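You operate a simulated robot arm through the tools that you are given. There is no shell and no other tool. Be economical: measure what you need, move in short steps, check, and stop when the job is done.

You run a simulated robot arm. Do the job below in one go: nothing can be reset, and whatever is moved stays where it is left.

Task
Bleed the filter, then pump it up to 1 bar.
Fine: port knob on FILTER, vent shut; pump with BLEED open till the sight glass clears, then shut it.

The check looks at the end state, three seconds after you hand in, the way a careful person would. Anything else that was tipped, shoved, dropped, spilled or broken makes it a failure.

Robot
A 7-joint arm with a two-finger parallel gripper, fixed in place. Base frame: the origin is at the foot of the arm, x ahead of it, y to its left, z up. Readings come in mm, rad, newtons and seconds.
With the tool pointing down near the work surface it reaches from about 240 to 600 mm from the base axis. Its first joint turns from -1.152 to 1.152 rad. Payload 2.5 kg.
Tool frame: the origin (TCP) lies between the finger pads and is the grasp point; the fingertips stand 23 mm ahead of it; z points along the fingers, y is the line along which they close. Largest opening 94 mm; finger width 38, thickness 10; the body of the gripper, 54 by 96 mm, starts 39 mm behind the TCP.
Orientation is that of the tool frame in the base frame, as a unit quaternion [w, x, y, z]. With the fingers straight down and closing along the base's y, the tool's x points along the base's -x, its y along +y and its z along -z.

Tools
- The arm moves only by the tool arm_command. Its argument "plan" is a list that holds one entry, the list of rows, each a list of 7 numbers: the shift along the tool's x, y, z in units of 300 mm (1.0 is 300 mm), then the turn, a rotation vector about the tool's x, y, z in units of 120 degrees (1.0 is 120 degrees), then the closure, from 0 (fully open) to 1 (shut). In form: [[[dx, dy, dz, wx, wy, wz, jaw], ...]]. A call has 1 to 10 rows; each row is the pose to reach, as a shift and turn from the pose commanded when the call began, along the tool's axes at that moment. A call with a number of a shift or a turn outside -1 to 1 is refused whole. Each row takes 0.2 s and may step no farther than 50 mm and 0.15 rad from the row before; otherwise, or with a gripper value out of range, the whole call is refused. A pose out of reach is approached as far as the arm can. The call stops where the force on the tool passes 40 N (or 10 N more than at its start, if that is more) or the arm is blocked; 0.2 s more then pass. Each finger travels about 108 mm/s and halts on what it meets, pressing with about 31 N; the grip force reading is that of the motor and also rises with nothing between the fingers. The clock runs only during rows and for 0.2 s after the last one: add rows that repeat a pose to give the fingers time. It gives the time, the measured TCP pose, the force on the tool (base axes), the opening and the grip force at its end, in the units of the frame above (readings bear some noise).
- Cameras (640 x 400 px; columns grow to the right, rows downward): "scene" is fixed at [122.9, -404.7, 555.3]; the picture's right is [0.82, -0.57, 0.00], its down [-0.27, -0.39, -0.88] and it looks along [0.50, 0.73, -0.47] (base axes); focal length 350 px, centre (320, 200). "wrist" rides on the gripper at [86, 16, -74] in the tool frame; the picture's right is [-0.18, 0.98, 0.00], its down [-0.58, -0.11, -0.81] and it looks along [-0.79, -0.15, 0.59] (tool axes); focal length 243 px, centre (320, 200). There is no depth. A picture from a camera that has moved, and an enlarged one, comes with that camera's place and axes in the base frame and with its lens.
- grab_frame(camera): a new picture of that camera. The clock stands still meanwhile.
- zoom(camera, box): a new picture of the part [left, top, right, bottom] of that camera's present view, enlarged. The clock stands still meanwhile.
- hand_in(): hands the job in; it is judged then, once.

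Work in short steps. Places have to be worked out from the pictures, the camera data and where the tool is seen: move nearer, look again, correct. Check each grasp and each placing, and mend what went wrong. You have 120 turns and 84 pictures in all, those below and enlarged ones among them. Open the gripper and draw the arm clear of the work before you hand the job in, unless the task says otherwise; then end with one line.

The tools are called after "Emit:" as a command line: name --argument value ..., lists and objects as JSON in quotes. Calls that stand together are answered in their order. arm_command: Moves the arm, as the interface text tells. Its arguments: {"type":"object","properties":{"plan":{"type":"array","items":{"type":"array","items":{"type":"array","items":{"type":"number"}}}}},"required":["plan"]} The other tools are called the same way: grab_frame (camera) takes a picture; zoom (camera, box) takes an enlarged picture of a part of a camera's view; hand_in () hands the job in.

At the start:

```text
time: 0.0
tcp_pos: [373.2, -4.1, 329.4]
ee_rot: [0.0, 0.0, 1.0, 0.0]
ft_force: [0.2, 0.3, 0.2]
gripper_width: 93.8
grip_force: 0.0
```

scene: 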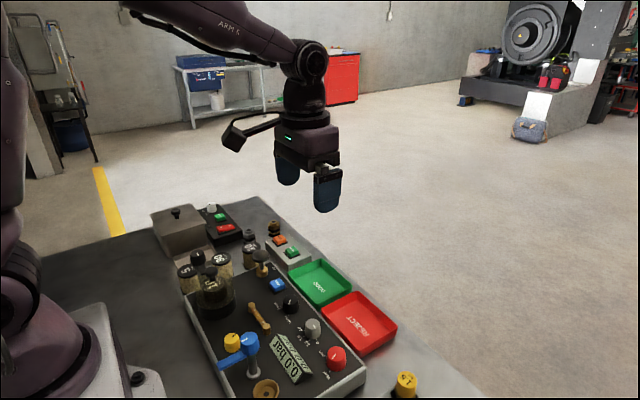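
wrist: 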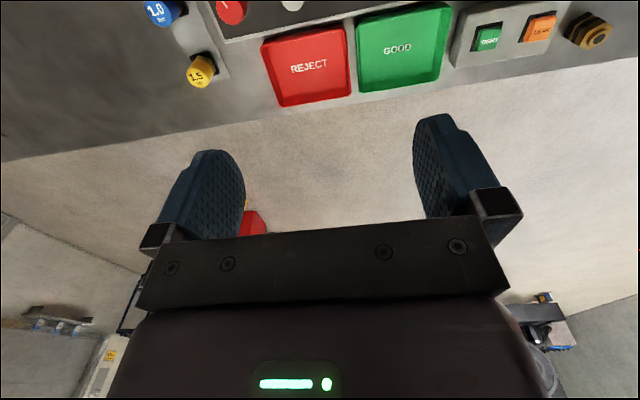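

The panel is in the lower part of the scene view. I'll zoom in on it to read the labels.

Emit:
zoom --camera "scene" --box '[170, 240, 298, 320]'

Emit:
zoom --camera "scene" --box '[200, 290, 376, 400]'

Emit:
zoom --camera "scene" --box '[140, 190, 332, 310]'

```text
5.00 times, centred on (234, 280) of scene
camera zoom: at [122.9, -404.7, 555.3], right [0.82, -0.57, 0.0], down [-0.27, -0.39, -0.88], along [0.5, 0.73, -0.47], focal length 1751 px, centre (750, -200)
```

zoom: 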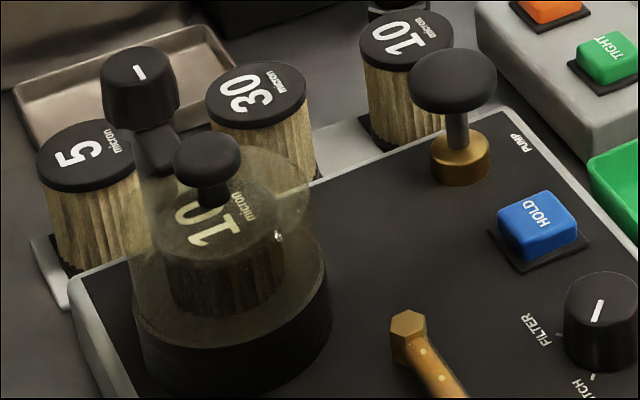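

```text
3.64 times, centred on (288, 345) of scene
camera zoom: at [122.9, -404.7, 555.3], right [0.82, -0.57, 0.0], down [-0.27, -0.39, -0.88], along [0.5, 0.73, -0.47], focal length 1274 px, centre (436, -327)
```

zoom: 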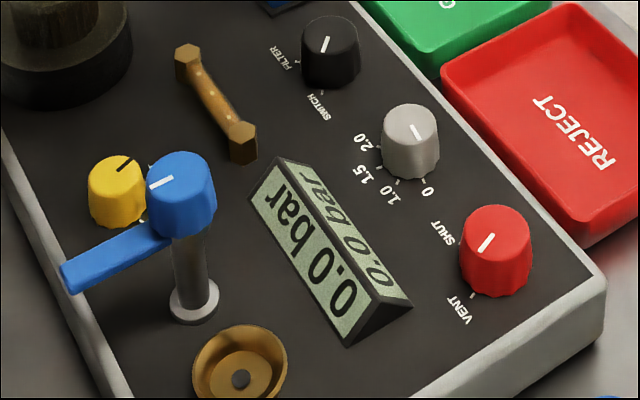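

```text
3.33 times, centred on (236, 250) of scene
camera zoom: at [122.9, -404.7, 555.3], right [0.82, -0.57, 0.0], down [-0.27, -0.39, -0.88], along [0.5, 0.73, -0.47], focal length 1167 px, centre (600, 33)
```

zoom: 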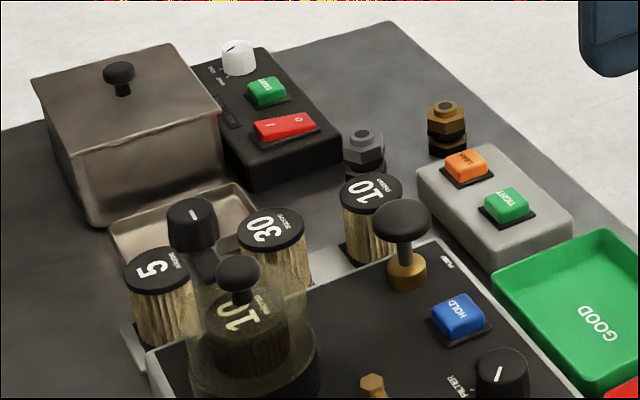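

Most of the controls are identified, but I still need to find BLEED. I'll tilt the wrist camera and move it back over the panel.

Emit:
arm_command --plan '[[[0.1, -0.02, -0.04, 0, 0.05, 0, 0], [0.2, -0.04, -0.08, 0, 0.1, 0, 0], [0.3, -0.06, -0.12, 0, 0.16, 0, 0], [0.4, -0.08, -0.16, 0, 0.21, 0, 0], [0.4, -0.08, -0.16, 0, 0.21, 0, 0]]]'

Emit:
grab_frame --camera "wrist"

```text
time: 1.2
tcp_pos: [251.1, -28.0, 377.5]
ee_rot: [-0.219, 0.0, 0.976, 0.0]
ft_force: [0.0, 1.2, -0.4]
gripper_width: 94.0
grip_force: 0.0
```

```text
78 pictures are left
camera wrist: at [203.8, -11.8, 480.7], right [0.17, 0.98, -0.08], down [0.87, -0.11, 0.48], along [0.46, -0.15, -0.87], focal length 243 px, centre (320, 200)
```

wrist: 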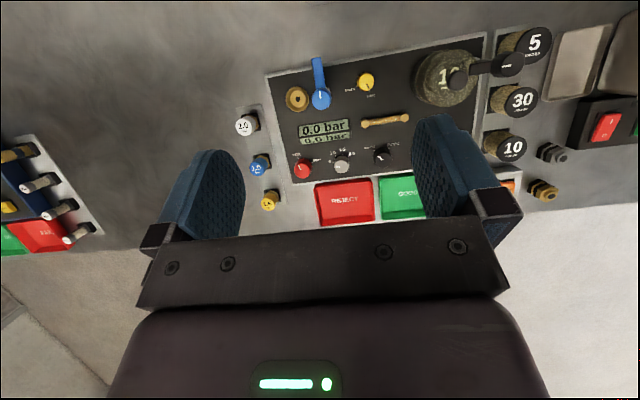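

Now the whole panel is visible, so I'll zoom in on the knobs and the filter.

Emit:
zoom --camera "wrist" --box '[270, 50, 430, 190]'

Emit:
zoom --camera "wrist" --box '[335, 60, 415, 110]'

Emit:
zoom --camera "wrist" --box '[400, 20, 560, 120]'

Emit:
zoom --camera "wrist" --box '[285, 110, 413, 190]'

```text
2.86 times, centred on (350, 120) of wrist
camera zoom: at [203.8, -11.8, 480.7], right [0.17, 0.98, -0.08], down [0.87, -0.11, 0.48], along [0.46, -0.15, -0.87], focal length 693 px, centre (234, 429)
```

zoom: 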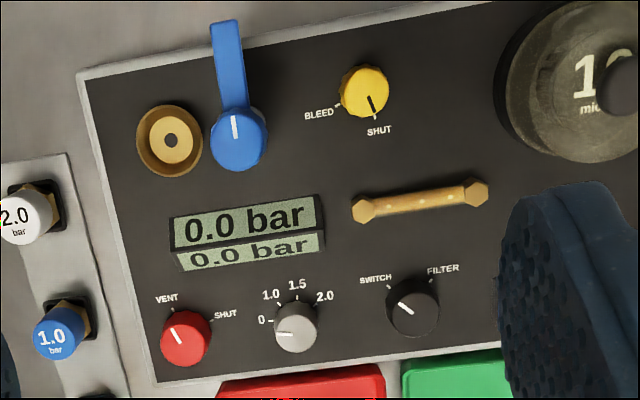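

```text
8.00 times, centred on (375, 85) of wrist
camera zoom: at [203.8, -11.8, 480.7], right [0.17, 0.98, -0.08], down [0.87, -0.11, 0.48], along [0.46, -0.15, -0.87], focal length 1941 px, centre (-120, 1120)
```

zoom: 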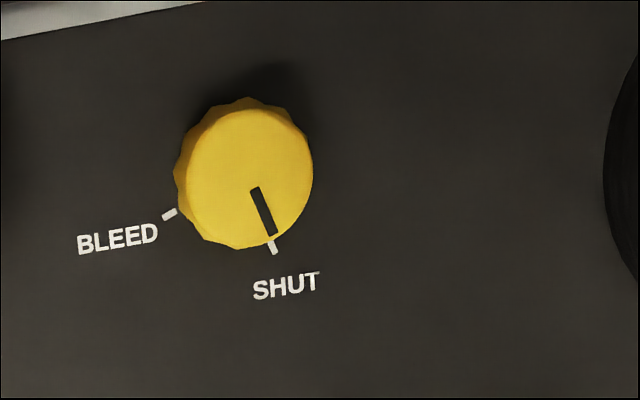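

```text
4.00 times, centred on (480, 70) of wrist
camera zoom: at [203.8, -11.8, 480.7], right [0.17, 0.98, -0.08], down [0.87, -0.11, 0.48], along [0.46, -0.15, -0.87], focal length 970 px, centre (-320, 720)
```

zoom: 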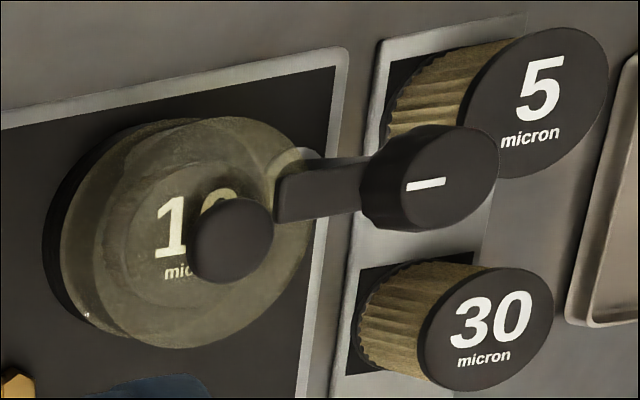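

```text
5.00 times, centred on (349, 150) of wrist
camera zoom: at [203.8, -11.8, 480.7], right [0.17, 0.98, -0.08], down [0.87, -0.11, 0.48], along [0.46, -0.15, -0.87], focal length 1213 px, centre (175, 450)
```

zoom: 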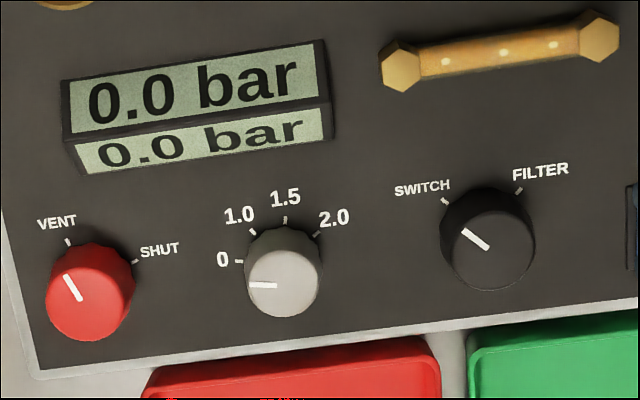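

From the wrist view, the red knob is on VENT, black is on SWITCH and yellow is on SHUT. My scene and wrist estimates disagree by about 40 mm in y, so I'll hover above the black knob and compare the tool with it in both cameras.

Emit:
arm_command --plan '[[[-0.1133, 0.03, 0.082, 0, -0.0527, 0, 0], [-0.2267, 0.06, 0.164, 0, -0.1055, 0, 0], [-0.34, 0.09, 0.246, 0, -0.158, 0, 0.3], [-0.4533, 0.12, 0.3277, 0, -0.211, 0, 0.6], [-0.4533, 0.12, 0.3277, 0, -0.211, 0, 0.6]]]'

Emit:
grab_frame --camera "wrist"

Emit:
grab_frame --camera "scene"

```text
time: 2.4
tcp_pos: [332.9, 10.9, 232.1]
ee_rot: [0.002, 0.001, 1.0, 0.001]
ft_force: [0.2, 0.1, -0.3]
gripper_width: 37.6
grip_force: 0.1
```

```text
73 pictures are left
camera wrist: at [244.4, 27.4, 306.6], right [0.19, 0.98, 0.0], down [0.58, -0.11, 0.81], along [0.79, -0.15, -0.59], focal length 243 px, centre (320, 200)
```

wrist: 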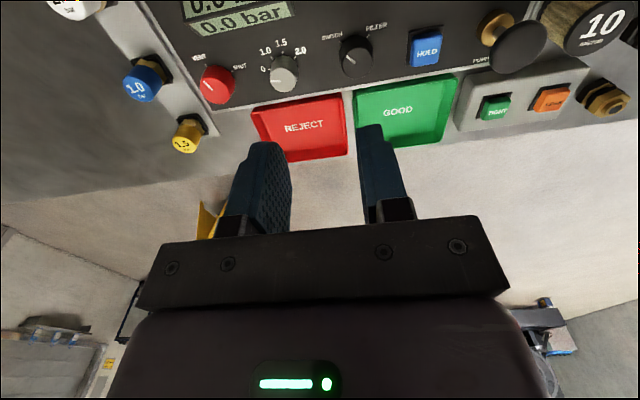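

```text
72 pictures are left
```

scene: 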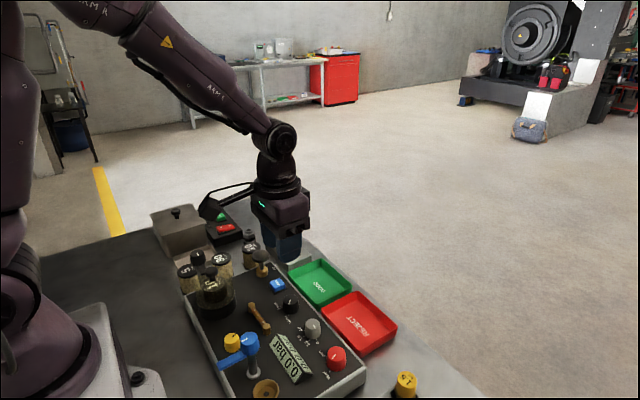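

The y discrepancy goes away if the panel face is at about z = 52 with the table below it, which puts the black knob near (352, 41) with its top at about 68. I'll move above it and descend partway, checking that it lines up with the tool axis at image column 320.

Emit:
arm_command --plan '[[[-0.021, 0.033, 0.09, 0, 0, 0, 0.36], [-0.042, 0.067, 0.18, 0, 0, 0, 0.36], [-0.0633, 0.1, 0.273, 0, 0, 0, 0.36], [-0.0633, 0.1, 0.34, 0, 0, 0, 0.36]]]'

Emit:
grab_frame --camera "wrist"

```text
time: 3.4
tcp_pos: [354.0, 41.8, 129.9]
ee_rot: [0.002, 0.0, 1.0, 0.0]
ft_force: [-0.2, 0.2, 0.0]
gripper_width: 60.2
grip_force: 0.0
```

```text
71 pictures are left
camera wrist: at [265.0, 57.5, 203.5], right [0.18, 0.98, 0.0], down [0.58, -0.11, 0.81], along [0.79, -0.15, -0.59], focal length 243 px, centre (320, 200)
```

wrist: 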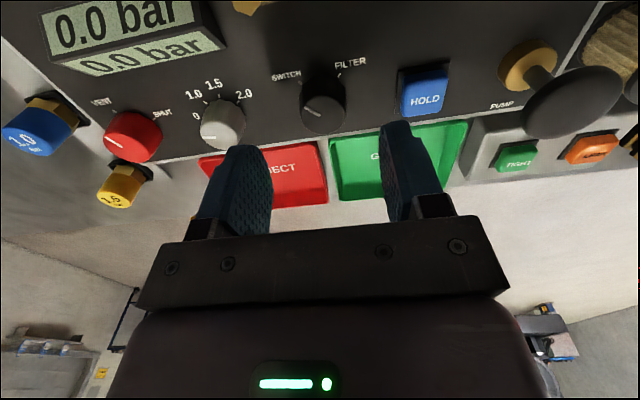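

The black knob is at (322,108), which is lined up with the tool axis, and triangulation puts its top at about z = 63. I'll zoom in to read its pointer and ticks.

Emit:
zoom --camera "wrist" --box '[260, 50, 388, 140]'

Emit:
zoom --camera "wrist" --box '[80, 60, 260, 180]'

```text
4.44 times, centred on (324, 95) of wrist
camera zoom: at [265.0, 57.5, 203.5], right [0.18, 0.98, 0.0], down [0.58, -0.11, 0.81], along [0.79, -0.15, -0.59], focal length 1078 px, centre (302, 667)
```

zoom: 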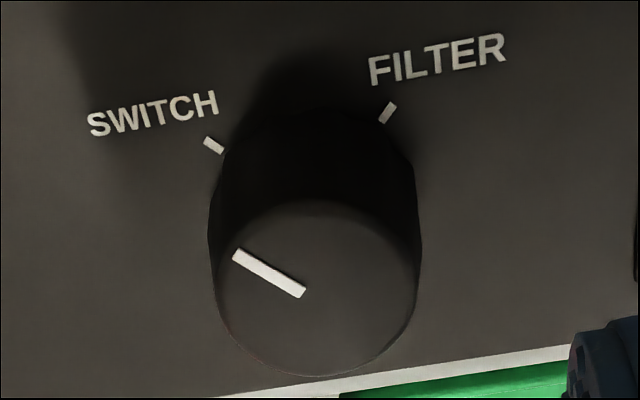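

```text
3.33 times, centred on (170, 120) of wrist
camera zoom: at [265.0, 57.5, 203.5], right [0.18, 0.98, 0.0], down [0.58, -0.11, 0.81], along [0.79, -0.15, -0.59], focal length 809 px, centre (820, 467)
```

zoom: 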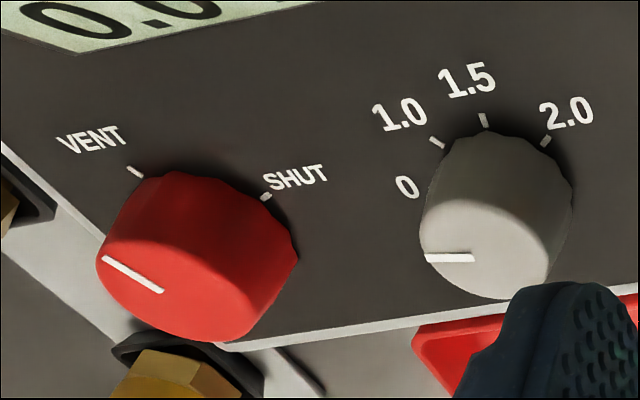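

Tick geometry gives SWITCH→FILTER as about 90° clockwise from above, and the knob is centred at about (354, 42). I'll turn the gripper -45° and then descend around the knob.

Emit:
arm_command --plan '[[[0, 0, 0, 0, 0, -0.0625, 0.36], [0, 0, 0, 0, 0, -0.125, 0.36], [0, 0, 0, 0, 0, -0.1875, 0.36], [0, 0, 0, 0, 0, -0.25, 0.36], [0, 0, 0, 0, 0, -0.3125, 0.36], [0, 0, 0, 0, 0, -0.375, 0.36], [0, 0, 0.08, 0, 0, -0.375, 0.36], [0, 0, 0.14, 0, 0, -0.375, 0.36], [0, 0, 0.165, 0, 0, -0.375, 0.36]]]'

Emit:
grab_frame --camera "wrist"

Emit:
zoom --camera "scene" --box '[200, 240, 360, 340]'

```text
time: 5.4
tcp_pos: [352.3, 38.2, 79.5]
ee_rot: [0.001, -0.383, 0.924, -0.001]
ft_force: [-0.7, 0.0, -0.2]
gripper_width: 60.2
grip_force: 0.0
```

```text
68 pictures are left
camera wrist: at [278.1, -11.1, 152.6], right [-0.56, 0.83, 0.0], down [0.49, 0.33, 0.81], along [0.67, 0.46, -0.59], focal length 243 px, centre (320, 200)
```

wrist: 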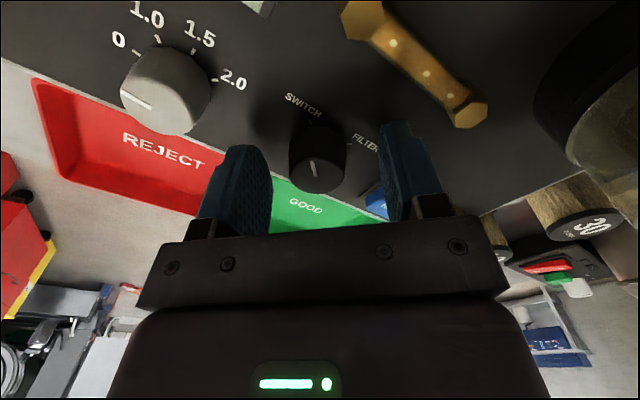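

```text
4.00 times, centred on (280, 290) of scene
camera zoom: at [122.9, -404.7, 555.3], right [0.82, -0.57, 0.0], down [-0.27, -0.39, -0.88], along [0.5, 0.73, -0.47], focal length 1401 px, centre (480, -160)
```

zoom: 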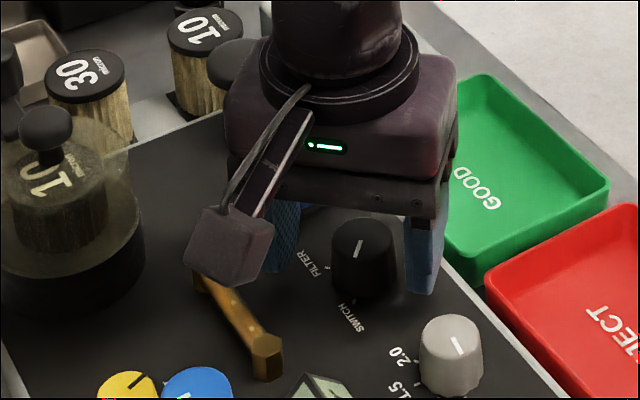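

The fingers straddle the knob and it's nearly centred, so I'll close on it.

Emit:
arm_command --plan '[[[-0.006, -0.004, 0.005, 0, 0, 0, 0.5], [-0.006, -0.004, 0.005, 0, 0, 0, 0.75], [-0.006, -0.004, 0.005, 0, 0, 0, 0.8], [-0.006, -0.004, 0.005, 0, 0, 0, 0.8]]]'

```text
time: 6.4
tcp_pos: [355.8, 38.1, 77.8]
ee_rot: [0.003, -0.381, 0.925, -0.001]
ft_force: [17.4, -16.2, -12.2]
gripper_width: 29.9
grip_force: 45.0
```

The knob is gripped at 29.9 mm. There's a side load of about 24 N, so I'll ease 2 mm toward it and then start turning clockwise.

Emit:
arm_command --plan '[[[0, -0.008, 0, 0, 0, 0, 0.8], [0, -0.008, 0, 0, 0, 0.06, 0.8], [0, -0.008, 0, 0, 0, 0.12, 0.8], [0, -0.008, 0, 0, 0, 0.18, 0.8], [0, -0.008, 0, 0, 0, 0.25, 0.8]]]'

```text
time: 7.6
tcp_pos: [354.8, 40.7, 77.3]
ee_rot: [-0.003, -0.131, 0.991, 0.001]
ft_force: [-22.6, 3.7, 32.5]
gripper_width: 30.5
grip_force: 45.4
```

It has turned 30°, but there's an upward load of 32 N and some side load. I'll ease the position a little and keep turning.

Emit:
arm_command --plan '[[[0.005, 0, -0.006, 0, 0, 0, 0.8], [0.006, 0, -0.006, 0, 0, 0.06, 0.8], [0.006, 0, -0.006, 0, 0, 0.12, 0.8], [0.006, 0, -0.006, 0, 0, 0.18, 0.8], [0.006, 0, -0.006, 0, 0, 0.25, 0.8]]]'

Emit:
zoom --camera "scene" --box '[220, 250, 348, 330]'

```text
time: 8.8
tcp_pos: [354.5, 41.9, 80.4]
ee_rot: [0.0, 0.128, 0.992, 0.004]
ft_force: [-1.1, 35.9, -23.7]
gripper_width: 30.3
grip_force: 44.8
```

```text
5.00 times, centred on (284, 290) of scene
camera zoom: at [123.1, -404.7, 555.3], right [0.82, -0.57, 0.0], down [-0.27, -0.39, -0.88], along [0.5, 0.73, -0.47], focal length 1751 px, centre (500, -250)
```

zoom: 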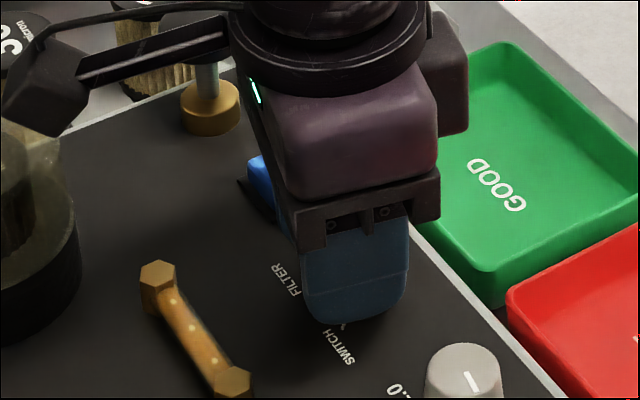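

About 60° is done. I'll relieve the y load and finish the last 30°.

Emit:
arm_command --plan '[[[0, 0.008, 0.003, 0, 0, 0, 0.8], [0, 0.01, 0.003, 0, 0, 0.06, 0.8], [0, 0.01, 0.003, 0, 0, 0.12, 0.8], [0, 0.01, 0.003, 0, 0, 0.18, 0.8], [0, 0.01, 0.003, 0, 0, 0.25, 0.8], [0, 0.01, 0.003, 0, 0, 0.27, 0.8]]]'

```text
time: 10.2
tcp_pos: [359.1, 41.1, 79.5]
ee_rot: [0.005, 0.401, 0.916, 0.005]
ft_force: [16.2, 26.4, 7.5]
gripper_width: 30.2
grip_force: 44.9
```

Turned the full 90° or slightly more. I'll release, rise and look.

Emit:
arm_command --plan '[[[0, 0, 0, 0, 0, 0, 0.36], [0, 0, 0, 0, 0, 0, 0.36], [0, 0, -0.1, 0, 0, -0.06, 0.36], [0, 0, -0.2, 0, 0, -0.12, 0.36], [0, 0, -0.2, 0, 0, -0.18, 0.36], [0, 0, -0.2, 0, 0, -0.24, 0.36], [0, 0, -0.2, 0, 0, -0.3, 0.36], [0, 0, -0.2, 0, 0, -0.36, 0.36], [0, 0, -0.2, 0, 0, -0.395, 0.36]]]'

Emit:
grab_frame --camera "wrist"

Emit:
zoom --camera "wrist" --box '[250, 40, 410, 140]'

```text
time: 12.2
tcp_pos: [355.0, 38.3, 138.8]
ee_rot: [0.002, -0.001, 1.0, 0.0]
ft_force: [0.1, 0.1, 0.5]
gripper_width: 60.3
grip_force: 0.0
```

```text
65 pictures are left
camera wrist: at [267.9, 55.5, 212.6], right [0.18, 0.98, 0.0], down [0.58, -0.11, 0.81], along [0.79, -0.15, -0.59], focal length 243 px, centre (320, 200)
```

wrist: 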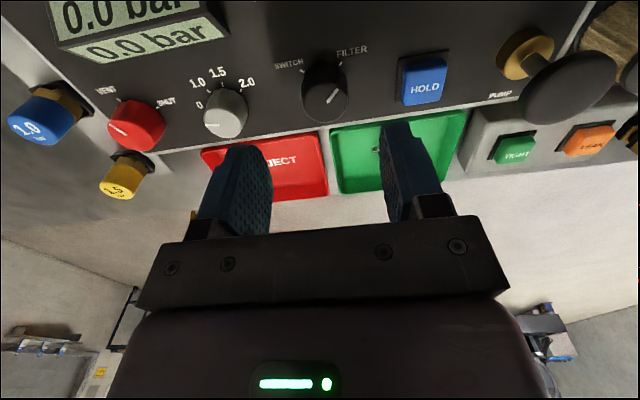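

```text
4.00 times, centred on (330, 90) of wrist
camera zoom: at [267.9, 55.5, 212.6], right [0.18, 0.98, 0.0], down [0.58, -0.11, 0.81], along [0.79, -0.15, -0.59], focal length 970 px, centre (280, 640)
```

zoom: 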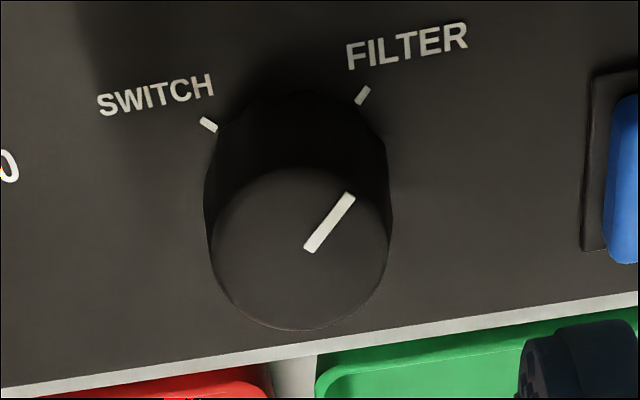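

The black knob now points exactly at FILTER. Next is the red knob, estimated at (351, -96), so I'll hover over it.

Emit:
arm_command --plan '[[[0.004, -0.15, 0, 0, 0, 0, 0.36], [0.008, -0.3, 0, 0, 0, 0, 0.36], [0.012, -0.447, 0, 0, 0, 0, 0.36], [0.012, -0.447, 0, 0, 0, 0, 0.36]]]'

Emit:
zoom --camera "wrist" --box '[200, 20, 440, 170]'

```text
time: 13.2
tcp_pos: [351.0, -93.0, 138.6]
ee_rot: [0.001, -0.001, 1.0, 0.0]
ft_force: [-0.5, 0.6, 0.3]
gripper_width: 60.1
grip_force: 0.0
```

```text
2.67 times, centred on (320, 95) of wrist
camera zoom: at [263.7, -75.6, 212.8], right [0.18, 0.98, 0.0], down [0.58, -0.11, 0.81], along [0.79, -0.15, -0.59], focal length 647 px, centre (320, 480)
```

zoom: 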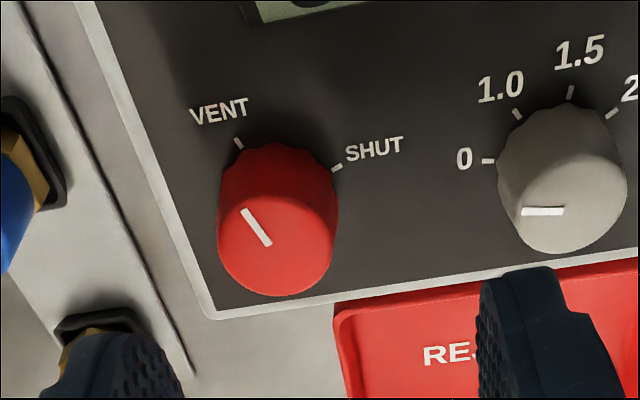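

The red knob triangulates to about (353.6, -103), with roughly 100° clockwise from VENT to SHUT. I'll correct the position, rotate -52° and descend.

Emit:
arm_command --plan '[[[-0.009, -0.033, 0, 0, 0, -0.062, 0.36], [-0.009, -0.033, 0, 0, 0, -0.124, 0.36], [-0.009, -0.033, 0, 0, 0, -0.186, 0.36], [-0.009, -0.033, 0, 0, 0, -0.248, 0.36], [-0.009, -0.033, 0, 0, 0, -0.31, 0.36], [-0.009, -0.033, 0, 0, 0, -0.372, 0.36], [-0.009, -0.033, 0.05, 0, 0, -0.433, 0.36], [-0.009, -0.033, 0.1, 0, 0, -0.433, 0.36], [-0.009, -0.033, 0.12, 0, 0, -0.433, 0.36]]]'

Emit:
grab_frame --camera "wrist"

```text
time: 15.2
tcp_pos: [355.2, -103.8, 103.9]
ee_rot: [0.001, -0.439, 0.899, -0.001]
ft_force: [0.1, -0.3, 0.8]
gripper_width: 60.2
grip_force: 0.1
```

```text
62 pictures are left
camera wrist: at [287.6, -161.3, 177.2], right [-0.66, 0.75, 0.0], down [0.44, 0.39, 0.81], along [0.61, 0.53, -0.59], focal length 243 px, centre (320, 200)
```

wrist: 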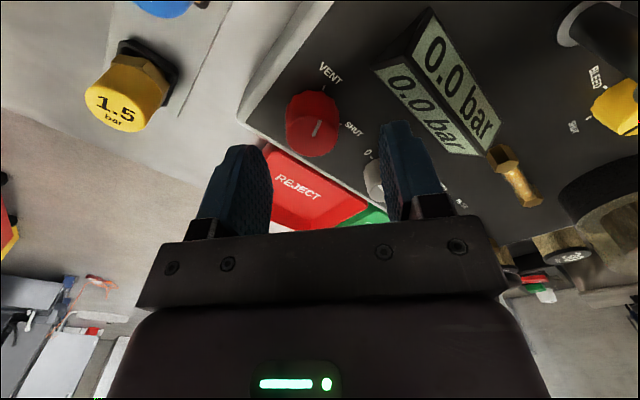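

It's aligned to within about 2 mm. I'll descend and close.

Emit:
arm_command --plan '[[[0, -0.007, 0.05, 0, 0, 0, 0.36], [0, -0.007, 0.081, 0, 0, 0, 0.36], [0, -0.007, 0.081, 0, 0, 0, 0.36], [0, -0.007, 0.081, 0, 0, 0, 0.6], [0, -0.007, 0.081, 0, 0, 0, 0.8], [0, -0.007, 0.081, 0, 0, 0, 0.8], [0, -0.007, 0.081, 0, 0, 0, 0.8]]]'

```text
time: 16.8
tcp_pos: [358.7, -106.2, 79.7]
ee_rot: [0.003, -0.437, 0.899, -0.002]
ft_force: [18.8, -12.5, -14.2]
gripper_width: 30.2
grip_force: 44.4
```

The knob is gripped at 30.2 mm. I'll relieve the side load and turn the first 36°.

Emit:
arm_command --plan '[[[0, -0.008, 0, 0, 0, 0, 0.8], [0, -0.008, 0, 0, 0, 0.06, 0.8], [0, -0.006, 0, 0, 0, 0.12, 0.8], [0.002, -0.004, 0, 0, 0, 0.18, 0.8], [0.004, -0.004, 0, 0, 0, 0.24, 0.8], [0.004, -0.004, 0, 0, 0, 0.3, 0.8]]]'

```text
time: 18.2
tcp_pos: [358.3, -104.7, 78.6]
ee_rot: [0.002, -0.139, 0.99, 0.001]
ft_force: [4.9, 9.5, 30.7]
gripper_width: 30.1
grip_force: 45.2
```

Loads are fine, so I'll raise slightly and continue another 36°.

Emit:
arm_command --plan '[[[0, 0.002, -0.005, 0, 0, 0.06, 0.8], [0, 0.002, -0.005, 0, 0, 0.12, 0.8], [0, 0.004, -0.005, 0, 0, 0.18, 0.8], [0, 0.004, -0.005, 0, 0, 0.24, 0.8], [0, 0.004, -0.005, 0, 0, 0.3, 0.8]]]'

```text
time: 19.4
tcp_pos: [356.5, -104.2, 79.3]
ee_rot: [0.002, 0.174, 0.985, 0.001]
ft_force: [22.0, 10.6, -20.5]
gripper_width: 29.7
grip_force: 44.2
```

About 72° is done. I'll turn another 24°, then release to look.

Emit:
arm_command --plan '[[[-0.004, 0.002, 0.002, 0, 0, 0.05, 0.8], [-0.004, 0.002, 0.002, 0, 0, 0.1, 0.8], [-0.004, 0.002, 0.002, 0, 0, 0.15, 0.8], [-0.004, 0.002, 0.002, 0, 0, 0.2, 0.8], [-0.004, 0.002, 0.002, 0, 0, 0.2, 0.8]]]'

Emit:
arm_command --plan '[[[0, 0, 0, 0, 0, 0, 0.36], [0, 0, 0, 0, 0, 0, 0.36], [0, 0, -0.1, 0, 0, -0.06, 0.36], [0, 0, -0.2, 0, 0, -0.12, 0.36], [0, 0, -0.2, 0, 0, -0.18, 0.36], [0, 0, -0.2, 0, 0, -0.24, 0.36], [0, 0, -0.2, 0, 0, -0.3, 0.36], [0, 0, -0.2, 0, 0, -0.36, 0.36]]]'

Emit:
zoom --camera "wrist" --box '[200, 20, 440, 170]'

```text
time: 20.6
tcp_pos: [357.7, -104.3, 80.4]
ee_rot: [-0.001, 0.375, 0.927, 0.002]
ft_force: [-8.3, 27.4, 28.5]
gripper_width: 30.0
grip_force: 45.2
```

```text
time: 22.4
tcp_pos: [358.0, -106.1, 138.6]
ee_rot: [0.001, 0.007, 1.0, 0.001]
ft_force: [0.6, -0.4, -0.5]
gripper_width: 60.4
grip_force: 0.0
```

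```text
2.67 times, centred on (320, 95) of wrist
camera zoom: at [271.1, -89.1, 212.6], right [0.2, 0.98, 0.0], down [0.58, -0.12, 0.81], along [0.79, -0.16, -0.59], focal length 647 px, centre (320, 480)
```

zoom: 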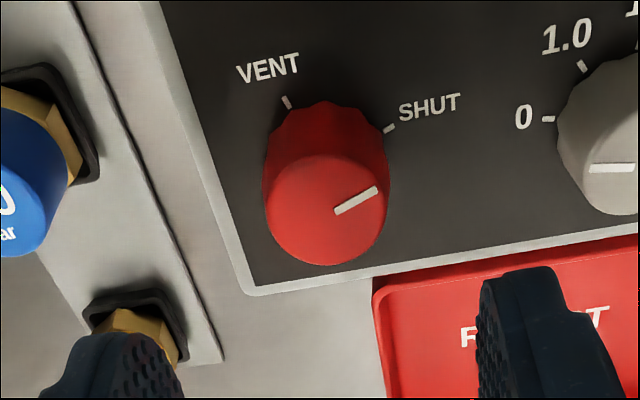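

The red knob points at SHUT. Next is the yellow BLEED knob, estimated near (230, 20) and close to the tall blue lever, so I'll go in high and look first.

Emit:
arm_command --plan '[[[0, 0, -0.12, 0, 0, 0, 0.36], [0.08, 0.09, -0.2, 0, 0, -0.002, 0.36], [0.16, 0.18, -0.2, 0, 0, -0.004, 0.36], [0.24, 0.26, -0.2, 0, 0, -0.006, 0.36], [0.32, 0.34, -0.2, 0, 0, -0.006, 0.36], [0.4, 0.42, -0.2, 0, 0, -0.006, 0.36], [0.4, 0.42, -0.2, 0, 0, -0.006, 0.36]]]'

Emit:
grab_frame --camera "wrist"

Emit:
grab_frame --camera "scene"

```text
time: 24.0
tcp_pos: [240.0, 20.6, 199.1]
ee_rot: [0.001, 0.002, 1.0, 0.0]
ft_force: [-0.7, 0.2, 0.1]
gripper_width: 60.0
grip_force: 0.1
```

```text
60 pictures are left
camera wrist: at [151.7, 37.8, 272.9], right [0.19, 0.98, 0.0], down [0.58, -0.11, 0.81], along [0.79, -0.15, -0.59], focal length 243 px, centre (320, 200)
```

wrist: 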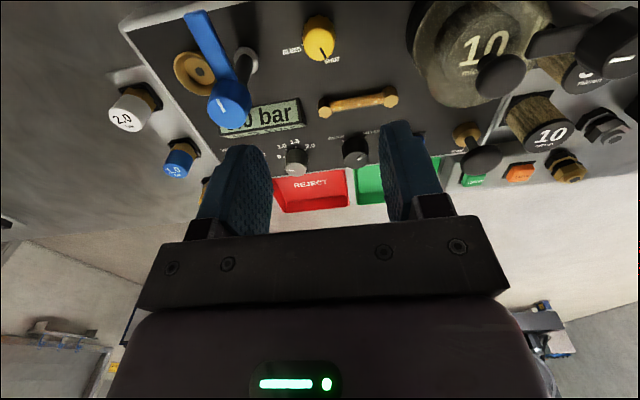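

```text
59 pictures are left
```

scene: 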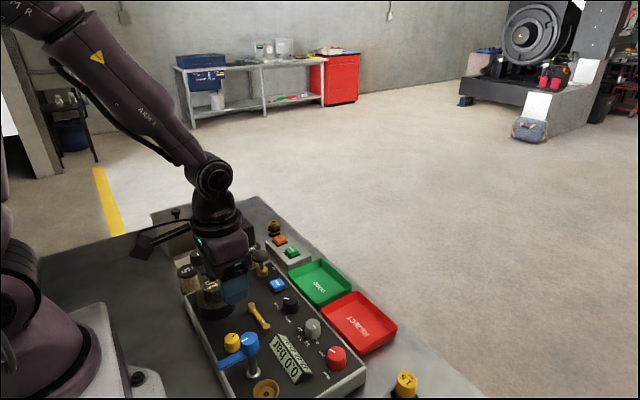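

The yellow knob triangulates to about (229, 21.5). The blue cap is at about (239, -45) with its top near 125, so gripper angles from 40° to 122° keep the body clear of it. I'll turn to 40° up high and come partway down to check alignment.

Emit:
arm_command --plan '[[[0.01, 0.003, 0, 0, 0, 0.067, 0.36], [0.02, 0.003, 0, 0, 0, 0.133, 0.36], [0.03, 0.003, 0, 0, 0, 0.2, 0.36], [0.037, 0.003, 0, 0, 0, 0.267, 0.36], [0.037, 0.003, 0, 0, 0, 0.333, 0.36], [0.037, 0.003, 0.1, 0, 0, 0.333, 0.36], [0.037, 0.003, 0.2, 0, 0, 0.333, 0.36], [0.037, 0.003, 0.23, 0, 0, 0.333, 0.36]]]'

Emit:
grab_frame --camera "wrist"

Emit:
zoom --camera "scene" --box '[140, 220, 332, 340]'

```text
time: 25.8
tcp_pos: [230.3, 22.4, 130.1]
ee_rot: [0.002, 0.344, 0.939, 0.0]
ft_force: [0.7, -1.1, -0.2]
gripper_width: 60.2
grip_force: 0.0
```

```text
58 pictures are left
camera wrist: at [173.4, 90.1, 203.8], right [0.77, 0.63, 0.0], down [0.37, -0.46, 0.81], along [0.51, -0.62, -0.59], focal length 243 px, centre (320, 200)
```

wrist: 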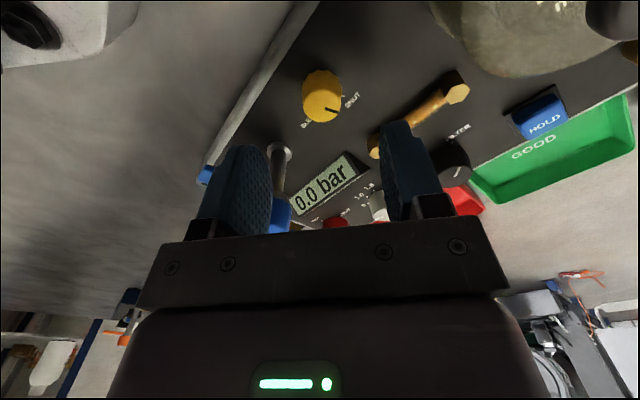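

```text
3.33 times, centred on (236, 280) of scene
camera zoom: at [122.9, -404.7, 555.3], right [0.82, -0.57, 0.0], down [-0.27, -0.39, -0.88], along [0.5, 0.73, -0.47], focal length 1167 px, centre (600, -67)
```

zoom: 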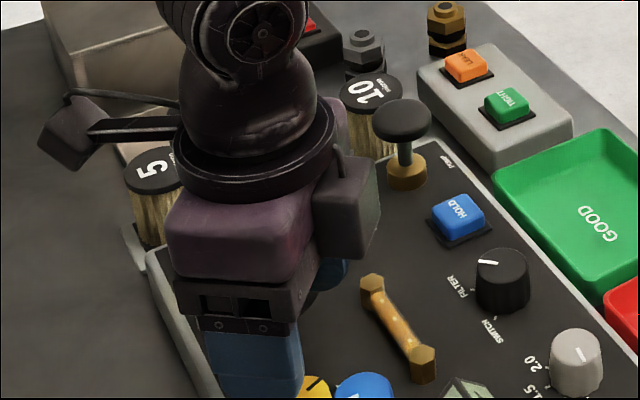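

A second box on the gripper's other side would hit the blue cap as I turn this way. I'll go to the opposite side instead (gripper angles around -100° to -55°), rising first.

Emit:
arm_command --plan '[[[0, 0, -0.13, 0, 0, -0.02, 0.36], [0, 0, -0.233, 0, 0, -0.08, 0.36], [0, 0, -0.233, 0, 0, -0.15, 0.36], [0, 0, -0.233, 0, 0, -0.22, 0.36], [0, 0, -0.233, 0, 0, -0.29, 0.36], [0, 0, -0.233, 0, 0, -0.36, 0.36], [0, 0, -0.233, 0, 0, -0.43, 0.36], [0, 0, -0.233, 0, 0, -0.5, 0.36], [0, 0, -0.233, 0, 0, -0.57, 0.36], [0, 0, -0.233, 0, 0, -0.583, 0.36]]]'

Emit:
arm_command --plan '[[[0, 0, 0, 0, 0, -0.07, 0.36], [0, 0, 0, 0, 0, -0.14, 0.36], [0, 0, 0, 0, 0, -0.21, 0.36], [0, 0, 0, 0, 0, -0.28, 0.36], [0, 0, 0, 0, 0, -0.35, 0.36], [0, 0, 0, 0, 0, -0.42, 0.36], [0, 0, 0, 0, 0, -0.49, 0.36], [0, 0, 0, 0, 0, -0.56, 0.36], [0, 0, 0, 0, 0, -0.583, 0.36]]]'

Emit:
grab_frame --camera "wrist"

```text
time: 28.0
tcp_pos: [228.8, 22.1, 199.6]
ee_rot: [0.002, -0.259, 0.966, -0.001]
ft_force: [-0.3, -0.1, 0.3]
gripper_width: 60.3
grip_force: 0.2
```

```text
time: 30.0
tcp_pos: [229.6, 23.4, 199.8]
ee_rot: [0.0, 0.766, -0.643, 0.001]
ft_force: [0.3, -0.8, 0.3]
gripper_width: 60.1
grip_force: 0.2
```

```text
56 pictures are left
camera wrist: at [226.0, -65.1, 273.5], right [-1.0, 0.01, 0.0], down [0.01, 0.59, 0.81], along [0.01, 0.81, -0.59], focal length 243 px, centre (320, 200)
```

wrist: 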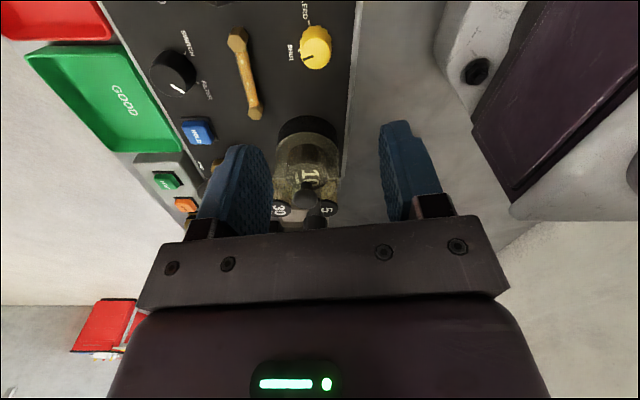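

Tool angle -100° is reachable and the knob is in line. I'll descend to z = 105 and check clearance with the blue cap.

Emit:
arm_command --plan '[[[0.005, 0, 0.11, 0, 0, 0, 0.36], [0.005, 0, 0.22, 0, 0, 0, 0.36], [0.005, 0, 0.315, 0, 0, 0, 0.36], [0.005, 0, 0.315, 0, 0, 0, 0.36]]]'

Emit:
grab_frame --camera "wrist"

Emit:
zoom --camera "scene" --box '[140, 250, 332, 370]'

```text
time: 31.0
tcp_pos: [229.5, 20.5, 106.0]
ee_rot: [-0.001, 0.765, -0.644, 0.001]
ft_force: [-0.4, 0.1, -0.5]
gripper_width: 60.4
grip_force: 0.0
```

```text
55 pictures are left
camera wrist: at [226.8, -67.9, 179.1], right [-1.0, 0.01, 0.0], down [0.01, 0.59, 0.81], along [0.01, 0.81, -0.59], focal length 243 px, centre (320, 200)
```

wrist: 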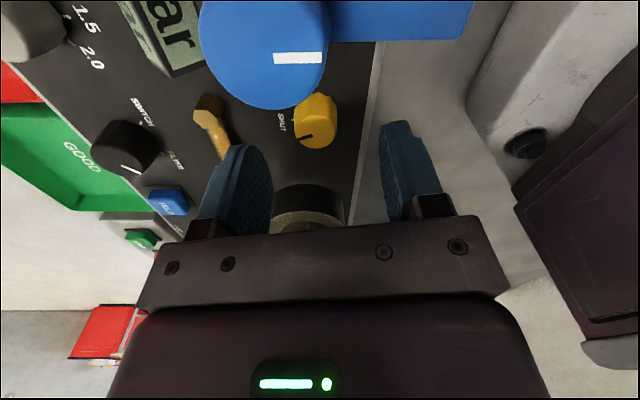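

```text
3.33 times, centred on (236, 310) of scene
camera zoom: at [123.0, -404.7, 555.3], right [0.82, -0.57, 0.0], down [-0.27, -0.39, -0.88], along [0.5, 0.73, -0.47], focal length 1167 px, centre (600, -167)
```

zoom: 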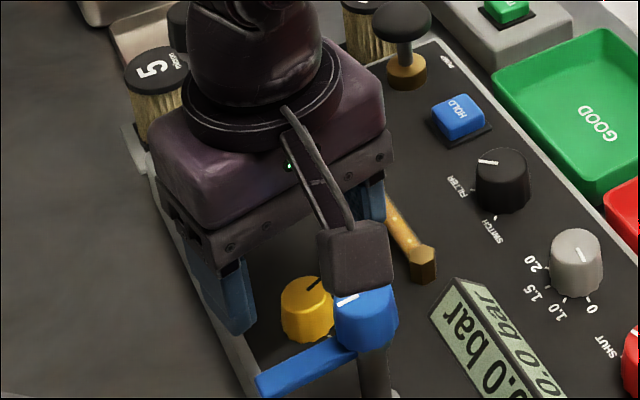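

The blue cap top is at about z = 116 and the camera pod will stay above it. The knob is centred, so I'll descend and grip it.

Emit:
arm_command --plan '[[[0, 0, 0.05, 0, 0, 0, 0.36], [0, 0, 0.09, 0, 0, 0, 0.36], [0, 0, 0.09, 0, 0, 0, 0.36], [0, 0, 0.09, 0, 0, 0, 0.6], [0, 0, 0.09, 0, 0, 0, 0.8], [0, 0, 0.09, 0, 0, 0, 0.8], [0, 0, 0.09, 0, 0, 0, 0.8]]]'

Emit:
grab_frame --camera "wrist"

```text
time: 32.6
tcp_pos: [231.9, 18.9, 78.9]
ee_rot: [-0.005, 0.765, -0.644, 0.003]
ft_force: [21.9, 2.2, -12.8]
gripper_width: 24.0
grip_force: 44.9
```

```text
53 pictures are left
camera wrist: at [228.9, -67.8, 152.6], right [-1.0, 0.01, -0.01], down [0.0, 0.59, 0.81], along [0.02, 0.81, -0.59], focal length 243 px, centre (320, 200)
```

wrist: 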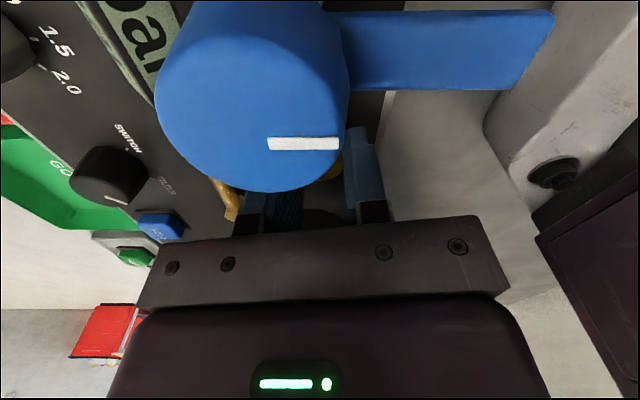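

It's gripped at 24 mm, the yellow knob being smaller. I'll relieve the side load and turn 45° clockwise toward BLEED.

Emit:
arm_command --plan '[[[0, -0.008, 0, 0, 0, 0, 0.8], [0, -0.008, 0, 0, 0, 0.06, 0.8], [0, -0.008, 0, 0, 0, 0.12, 0.8], [0, -0.006, 0, 0, 0, 0.18, 0.8], [0, -0.006, 0, 0, 0, 0.24, 0.8], [0, -0.006, 0, 0, 0, 0.3, 0.8], [0, -0.006, 0, 0, 0, 0.36, 0.8]]]'

```text
time: 33.2
tcp_pos: [231.8, 20.4, 79.7]
ee_rot: [-0.001, 0.741, -0.672, 0.002]
ft_force: [0.0, -1.0, 4.0]
gripper_width: 23.9
grip_force: 45.2
stopped in row 2: the force on the tool passed its limit (the readings are from after the stop); the commanded pose is now the measured one
```

The force limit tripped early, though the loads are near zero now. I'll try again more slowly without the side shift.

Emit:
arm_command --plan '[[[0, 0, 0, 0, 0, 0.03, 0.8], [0, 0, 0, 0, 0, 0.06, 0.8], [0, 0, 0, 0, 0, 0.09, 0.8], [0, 0, 0, 0, 0, 0.12, 0.8], [0, 0, 0, 0, 0, 0.15, 0.8]]]'

```text
time: 34.4
tcp_pos: [231.6, 19.5, 79.3]
ee_rot: [0.001, -0.625, 0.78, -0.002]
ft_force: [0.5, 2.3, 3.8]
gripper_width: 24.1
grip_force: 45.1
```

That worked with low forces; the tool is at -77°. I'll continue to about -52°.

Emit:
arm_command --plan '[[[0, 0, 0, 0, 0, 0.03, 0.8], [0, 0, 0, 0, 0, 0.06, 0.8], [0, 0, 0, 0, 0, 0.09, 0.8], [0, 0, 0, 0, 0, 0.12, 0.8], [0, 0, 0, 0, 0, 0.15, 0.8], [0, 0, 0, 0, 0, 0.18, 0.8], [0, 0, 0, 0, 0, 0.2, 0.8]]]'

Emit:
zoom --camera "scene" --box '[170, 290, 298, 370]'

```text
time: 36.0
tcp_pos: [231.1, 21.2, 78.6]
ee_rot: [0.001, -0.45, 0.893, -0.001]
ft_force: [-14.8, 21.2, 23.0]
gripper_width: 24.2
grip_force: 45.4
```

```text
5.00 times, centred on (234, 330) of scene
camera zoom: at [122.9, -404.7, 555.3], right [0.82, -0.57, 0.0], down [-0.27, -0.39, -0.88], along [0.5, 0.73, -0.47], focal length 1751 px, centre (750, -450)
```

zoom: 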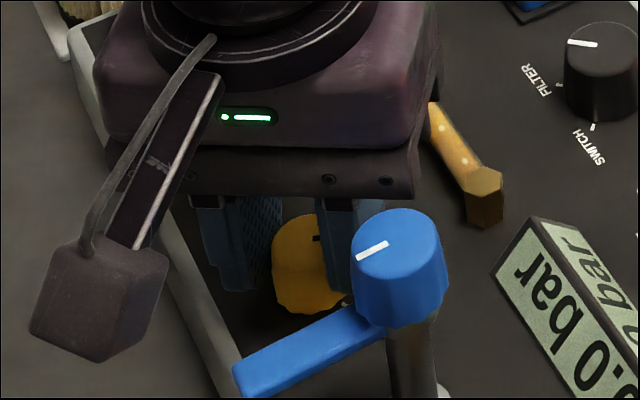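

Turned about 47° so far. I'll open, rotate back 42° and re-grip for a second bite.

Emit:
arm_command --plan '[[[0, 0, 0, 0, 0, 0, 0.4], [0, 0, 0, 0, 0, 0, 0.4], [0, 0, 0, 0, 0, -0.06, 0.4], [0, 0, 0, 0, 0, -0.12, 0.4], [0, 0, 0, 0, 0, -0.18, 0.4], [0, 0, 0, 0, 0, -0.24, 0.4], [0, 0, 0, 0, 0, -0.3, 0.4], [0, 0, 0, 0, 0, -0.35, 0.4], [0, 0, 0, 0, 0, -0.35, 0.4]]]'

Emit:
arm_command --plan '[[[0, 0, 0, 0, 0, 0, 0.6], [0, 0, 0, 0, 0, 0, 0.8], [0, 0, 0, 0, 0, 0, 0.8]]]'

```text
time: 38.0
tcp_pos: [232.2, 20.7, 78.4]
ee_rot: [-0.002, 0.741, -0.672, 0.002]
ft_force: [0.5, -0.3, -0.4]
gripper_width: 56.2
grip_force: 0.0
```

```text
time: 38.8
tcp_pos: [231.4, 21.2, 78.9]
ee_rot: [-0.001, 0.74, -0.673, 0.002]
ft_force: [1.2, 0.9, -1.5]
gripper_width: 24.3
grip_force: 45.4
```

Re-gripped and well centred, with no side load. I'll turn the remaining 42°.

Emit:
arm_command --plan '[[[0, 0, 0, 0, 0, 0.03, 0.8], [0, 0, 0, 0, 0, 0.07, 0.8], [0, 0, 0, 0, 0, 0.11, 0.8], [0, 0, 0, 0, 0, 0.15, 0.8], [0, 0, 0, 0, 0, 0.19, 0.8], [0, 0, 0, 0, 0, 0.23, 0.8], [0, 0, 0, 0, 0, 0.27, 0.8], [0, 0, 0, 0, 0, 0.31, 0.8], [0, 0, 0, 0, 0, 0.35, 0.8]]]'

Emit:
arm_command --plan '[[[0, 0, 0, 0, 0, 0, 0.4], [0, 0, 0, 0, 0, 0, 0.4], [0, 0, -0.12, 0, 0, 0, 0.4], [0, 0, -0.25, 0, 0, 0, 0.4], [0, 0, -0.4, 0, 0, 0, 0.4], [0, 0, -0.4, 0, 0, 0, 0.4]]]'

Emit:
grab_frame --camera "wrist"

Emit:
zoom --camera "wrist" --box '[260, 0, 388, 80]'

```text
time: 40.8
tcp_pos: [231.3, 21.4, 78.7]
ee_rot: [0.001, -0.45, 0.893, -0.001]
ft_force: [-1.0, 9.4, -18.5]
gripper_width: 24.3
grip_force: 45.0
```

```text
time: 42.2
tcp_pos: [231.6, 26.4, 198.4]
ee_rot: [0.002, -0.45, 0.893, -0.001]
ft_force: [0.8, 0.5, 0.9]
gripper_width: 56.4
grip_force: 0.0
```

```text
51 pictures are left
camera wrist: at [166.9, -34.7, 271.8], right [-0.68, 0.73, 0.0], down [0.43, 0.4, 0.81], along [0.59, 0.55, -0.59], focal length 243 px, centre (320, 200)
```

wrist: 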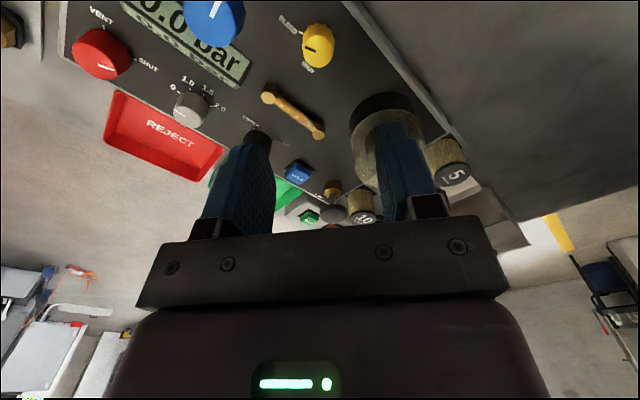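

```text
5.00 times, centred on (324, 40) of wrist
camera zoom: at [166.9, -34.7, 271.8], right [-0.68, 0.73, 0.0], down [0.43, 0.4, 0.81], along [0.59, 0.55, -0.59], focal length 1213 px, centre (300, 1000)
```

zoom: 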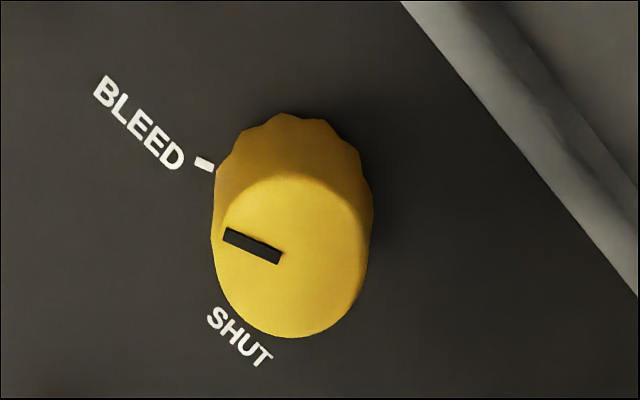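

The yellow knob points at BLEED. The PUMP plunger triangulates to about (350, 161) with its top near z = 102, so I'll move above it with the gripper back at neutral angle.

Emit:
arm_command --plan '[[[-0.085, -0.007, 0, 0, 0, 0.064, 0.5], [-0.17, -0.014, 0, 0, 0, 0.128, 0.6], [-0.255, -0.021, 0, 0, 0, 0.192, 0.7], [-0.34, -0.028, 0, 0, 0, 0.256, 0.8], [-0.425, -0.035, 0, 0, 0, 0.32, 0.9], [-0.51, -0.042, 0, 0, 0, 0.384, 0.95], [-0.596, -0.049, 0, 0, 0, 0.446, 0.95], [-0.596, -0.049, 0.06, 0, 0, 0.446, 0.95]]]'

Emit:
grab_frame --camera "wrist"

```text
time: 44.0
tcp_pos: [351.5, 156.1, 179.0]
ee_rot: [0.002, 0.002, 1.0, -0.001]
ft_force: [0.4, 0.1, -0.3]
gripper_width: 4.7
grip_force: 0.0
```

```text
49 pictures are left
camera wrist: at [263.4, 172.2, 253.0], right [0.19, 0.98, 0.0], down [0.58, -0.11, 0.81], along [0.8, -0.15, -0.59], focal length 243 px, centre (320, 200)
```

wrist: 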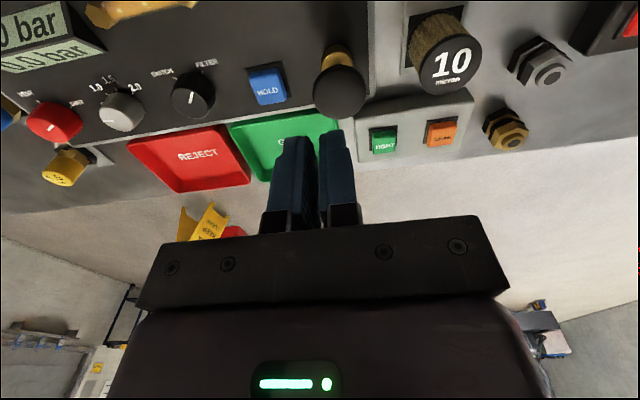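

The pump disc is actually at about (348, 168.5). I'll shift over it and descend to just above.

Emit:
arm_command --plan '[[[0.01, 0.041, 0, 0, 0, 0, 1], [0.01, 0.041, 0.07, 0, 0, 0, 1], [0.01, 0.041, 0.12, 0, 0, 0, 1], [0.01, 0.041, 0.12, 0, 0, 0, 1]]]'

Emit:
grab_frame --camera "wrist"

Emit:
zoom --camera "scene" --box '[200, 210, 328, 290]'

```text
time: 45.0
tcp_pos: [347.5, 169.4, 145.1]
ee_rot: [0.003, 0.001, 1.0, -0.001]
ft_force: [0.4, 0.3, 0.8]
gripper_width: 0.0
grip_force: 30.9
```

```text
48 pictures are left
camera wrist: at [259.7, 185.8, 217.3], right [0.19, 0.98, 0.0], down [0.58, -0.11, 0.81], along [0.8, -0.15, -0.59], focal length 243 px, centre (320, 200)
```

wrist: 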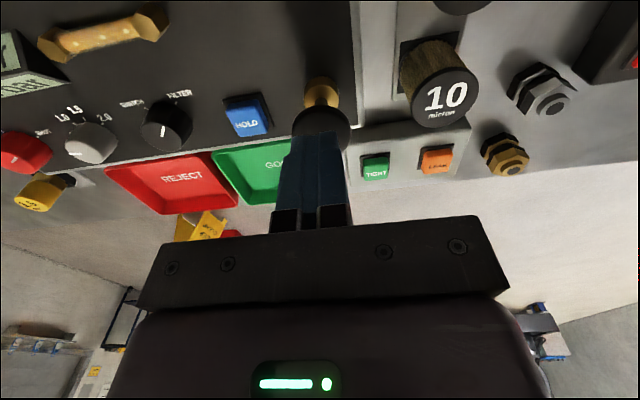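

```text
5.00 times, centred on (264, 250) of scene
camera zoom: at [123.0, -404.7, 555.3], right [0.82, -0.57, 0.0], down [-0.27, -0.39, -0.88], along [0.5, 0.73, -0.47], focal length 1751 px, centre (600, -50)
```

zoom: 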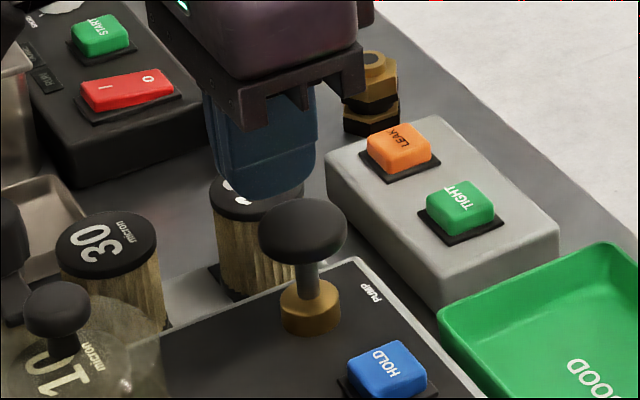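

Combining both views, the disc is at about (354, 169) with its top near z = 94. I'll shift +5 mm in x and push down gradually.

Emit:
arm_command --plan '[[[-0.019, 0, 0.03, 0, 0, 0, 1], [-0.019, 0, 0.06, 0, 0, 0, 1], [-0.019, 0, 0.075, 0, 0, 0, 1], [-0.019, 0, 0.09, 0, 0, 0, 1], [-0.019, 0, 0.105, 0, 0, 0, 1], [-0.019, 0, 0.12, 0, 0, 0, 1]]]'

Emit:
zoom --camera "scene" --box '[200, 240, 328, 320]'

```text
time: 46.4
tcp_pos: [353.2, 168.4, 111.1]
ee_rot: [0.002, 0.001, 1.0, 0.0]
ft_force: [-1.6, -0.6, 4.6]
gripper_width: 0.3
grip_force: 30.8
```

```text
5.00 times, centred on (264, 280) of scene
camera zoom: at [122.9, -404.7, 555.3], right [0.82, -0.57, 0.0], down [-0.27, -0.39, -0.88], along [0.5, 0.73, -0.47], focal length 1751 px, centre (600, -200)
```

zoom: 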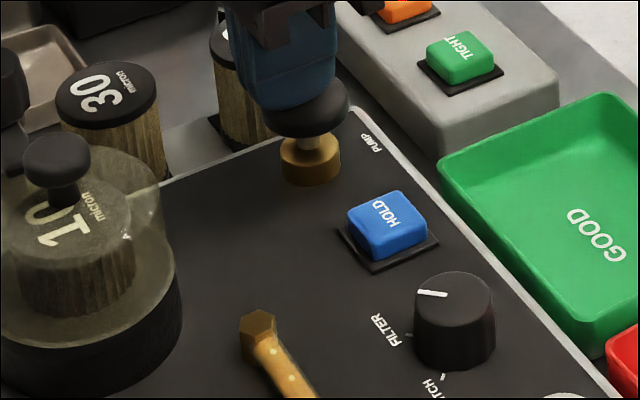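

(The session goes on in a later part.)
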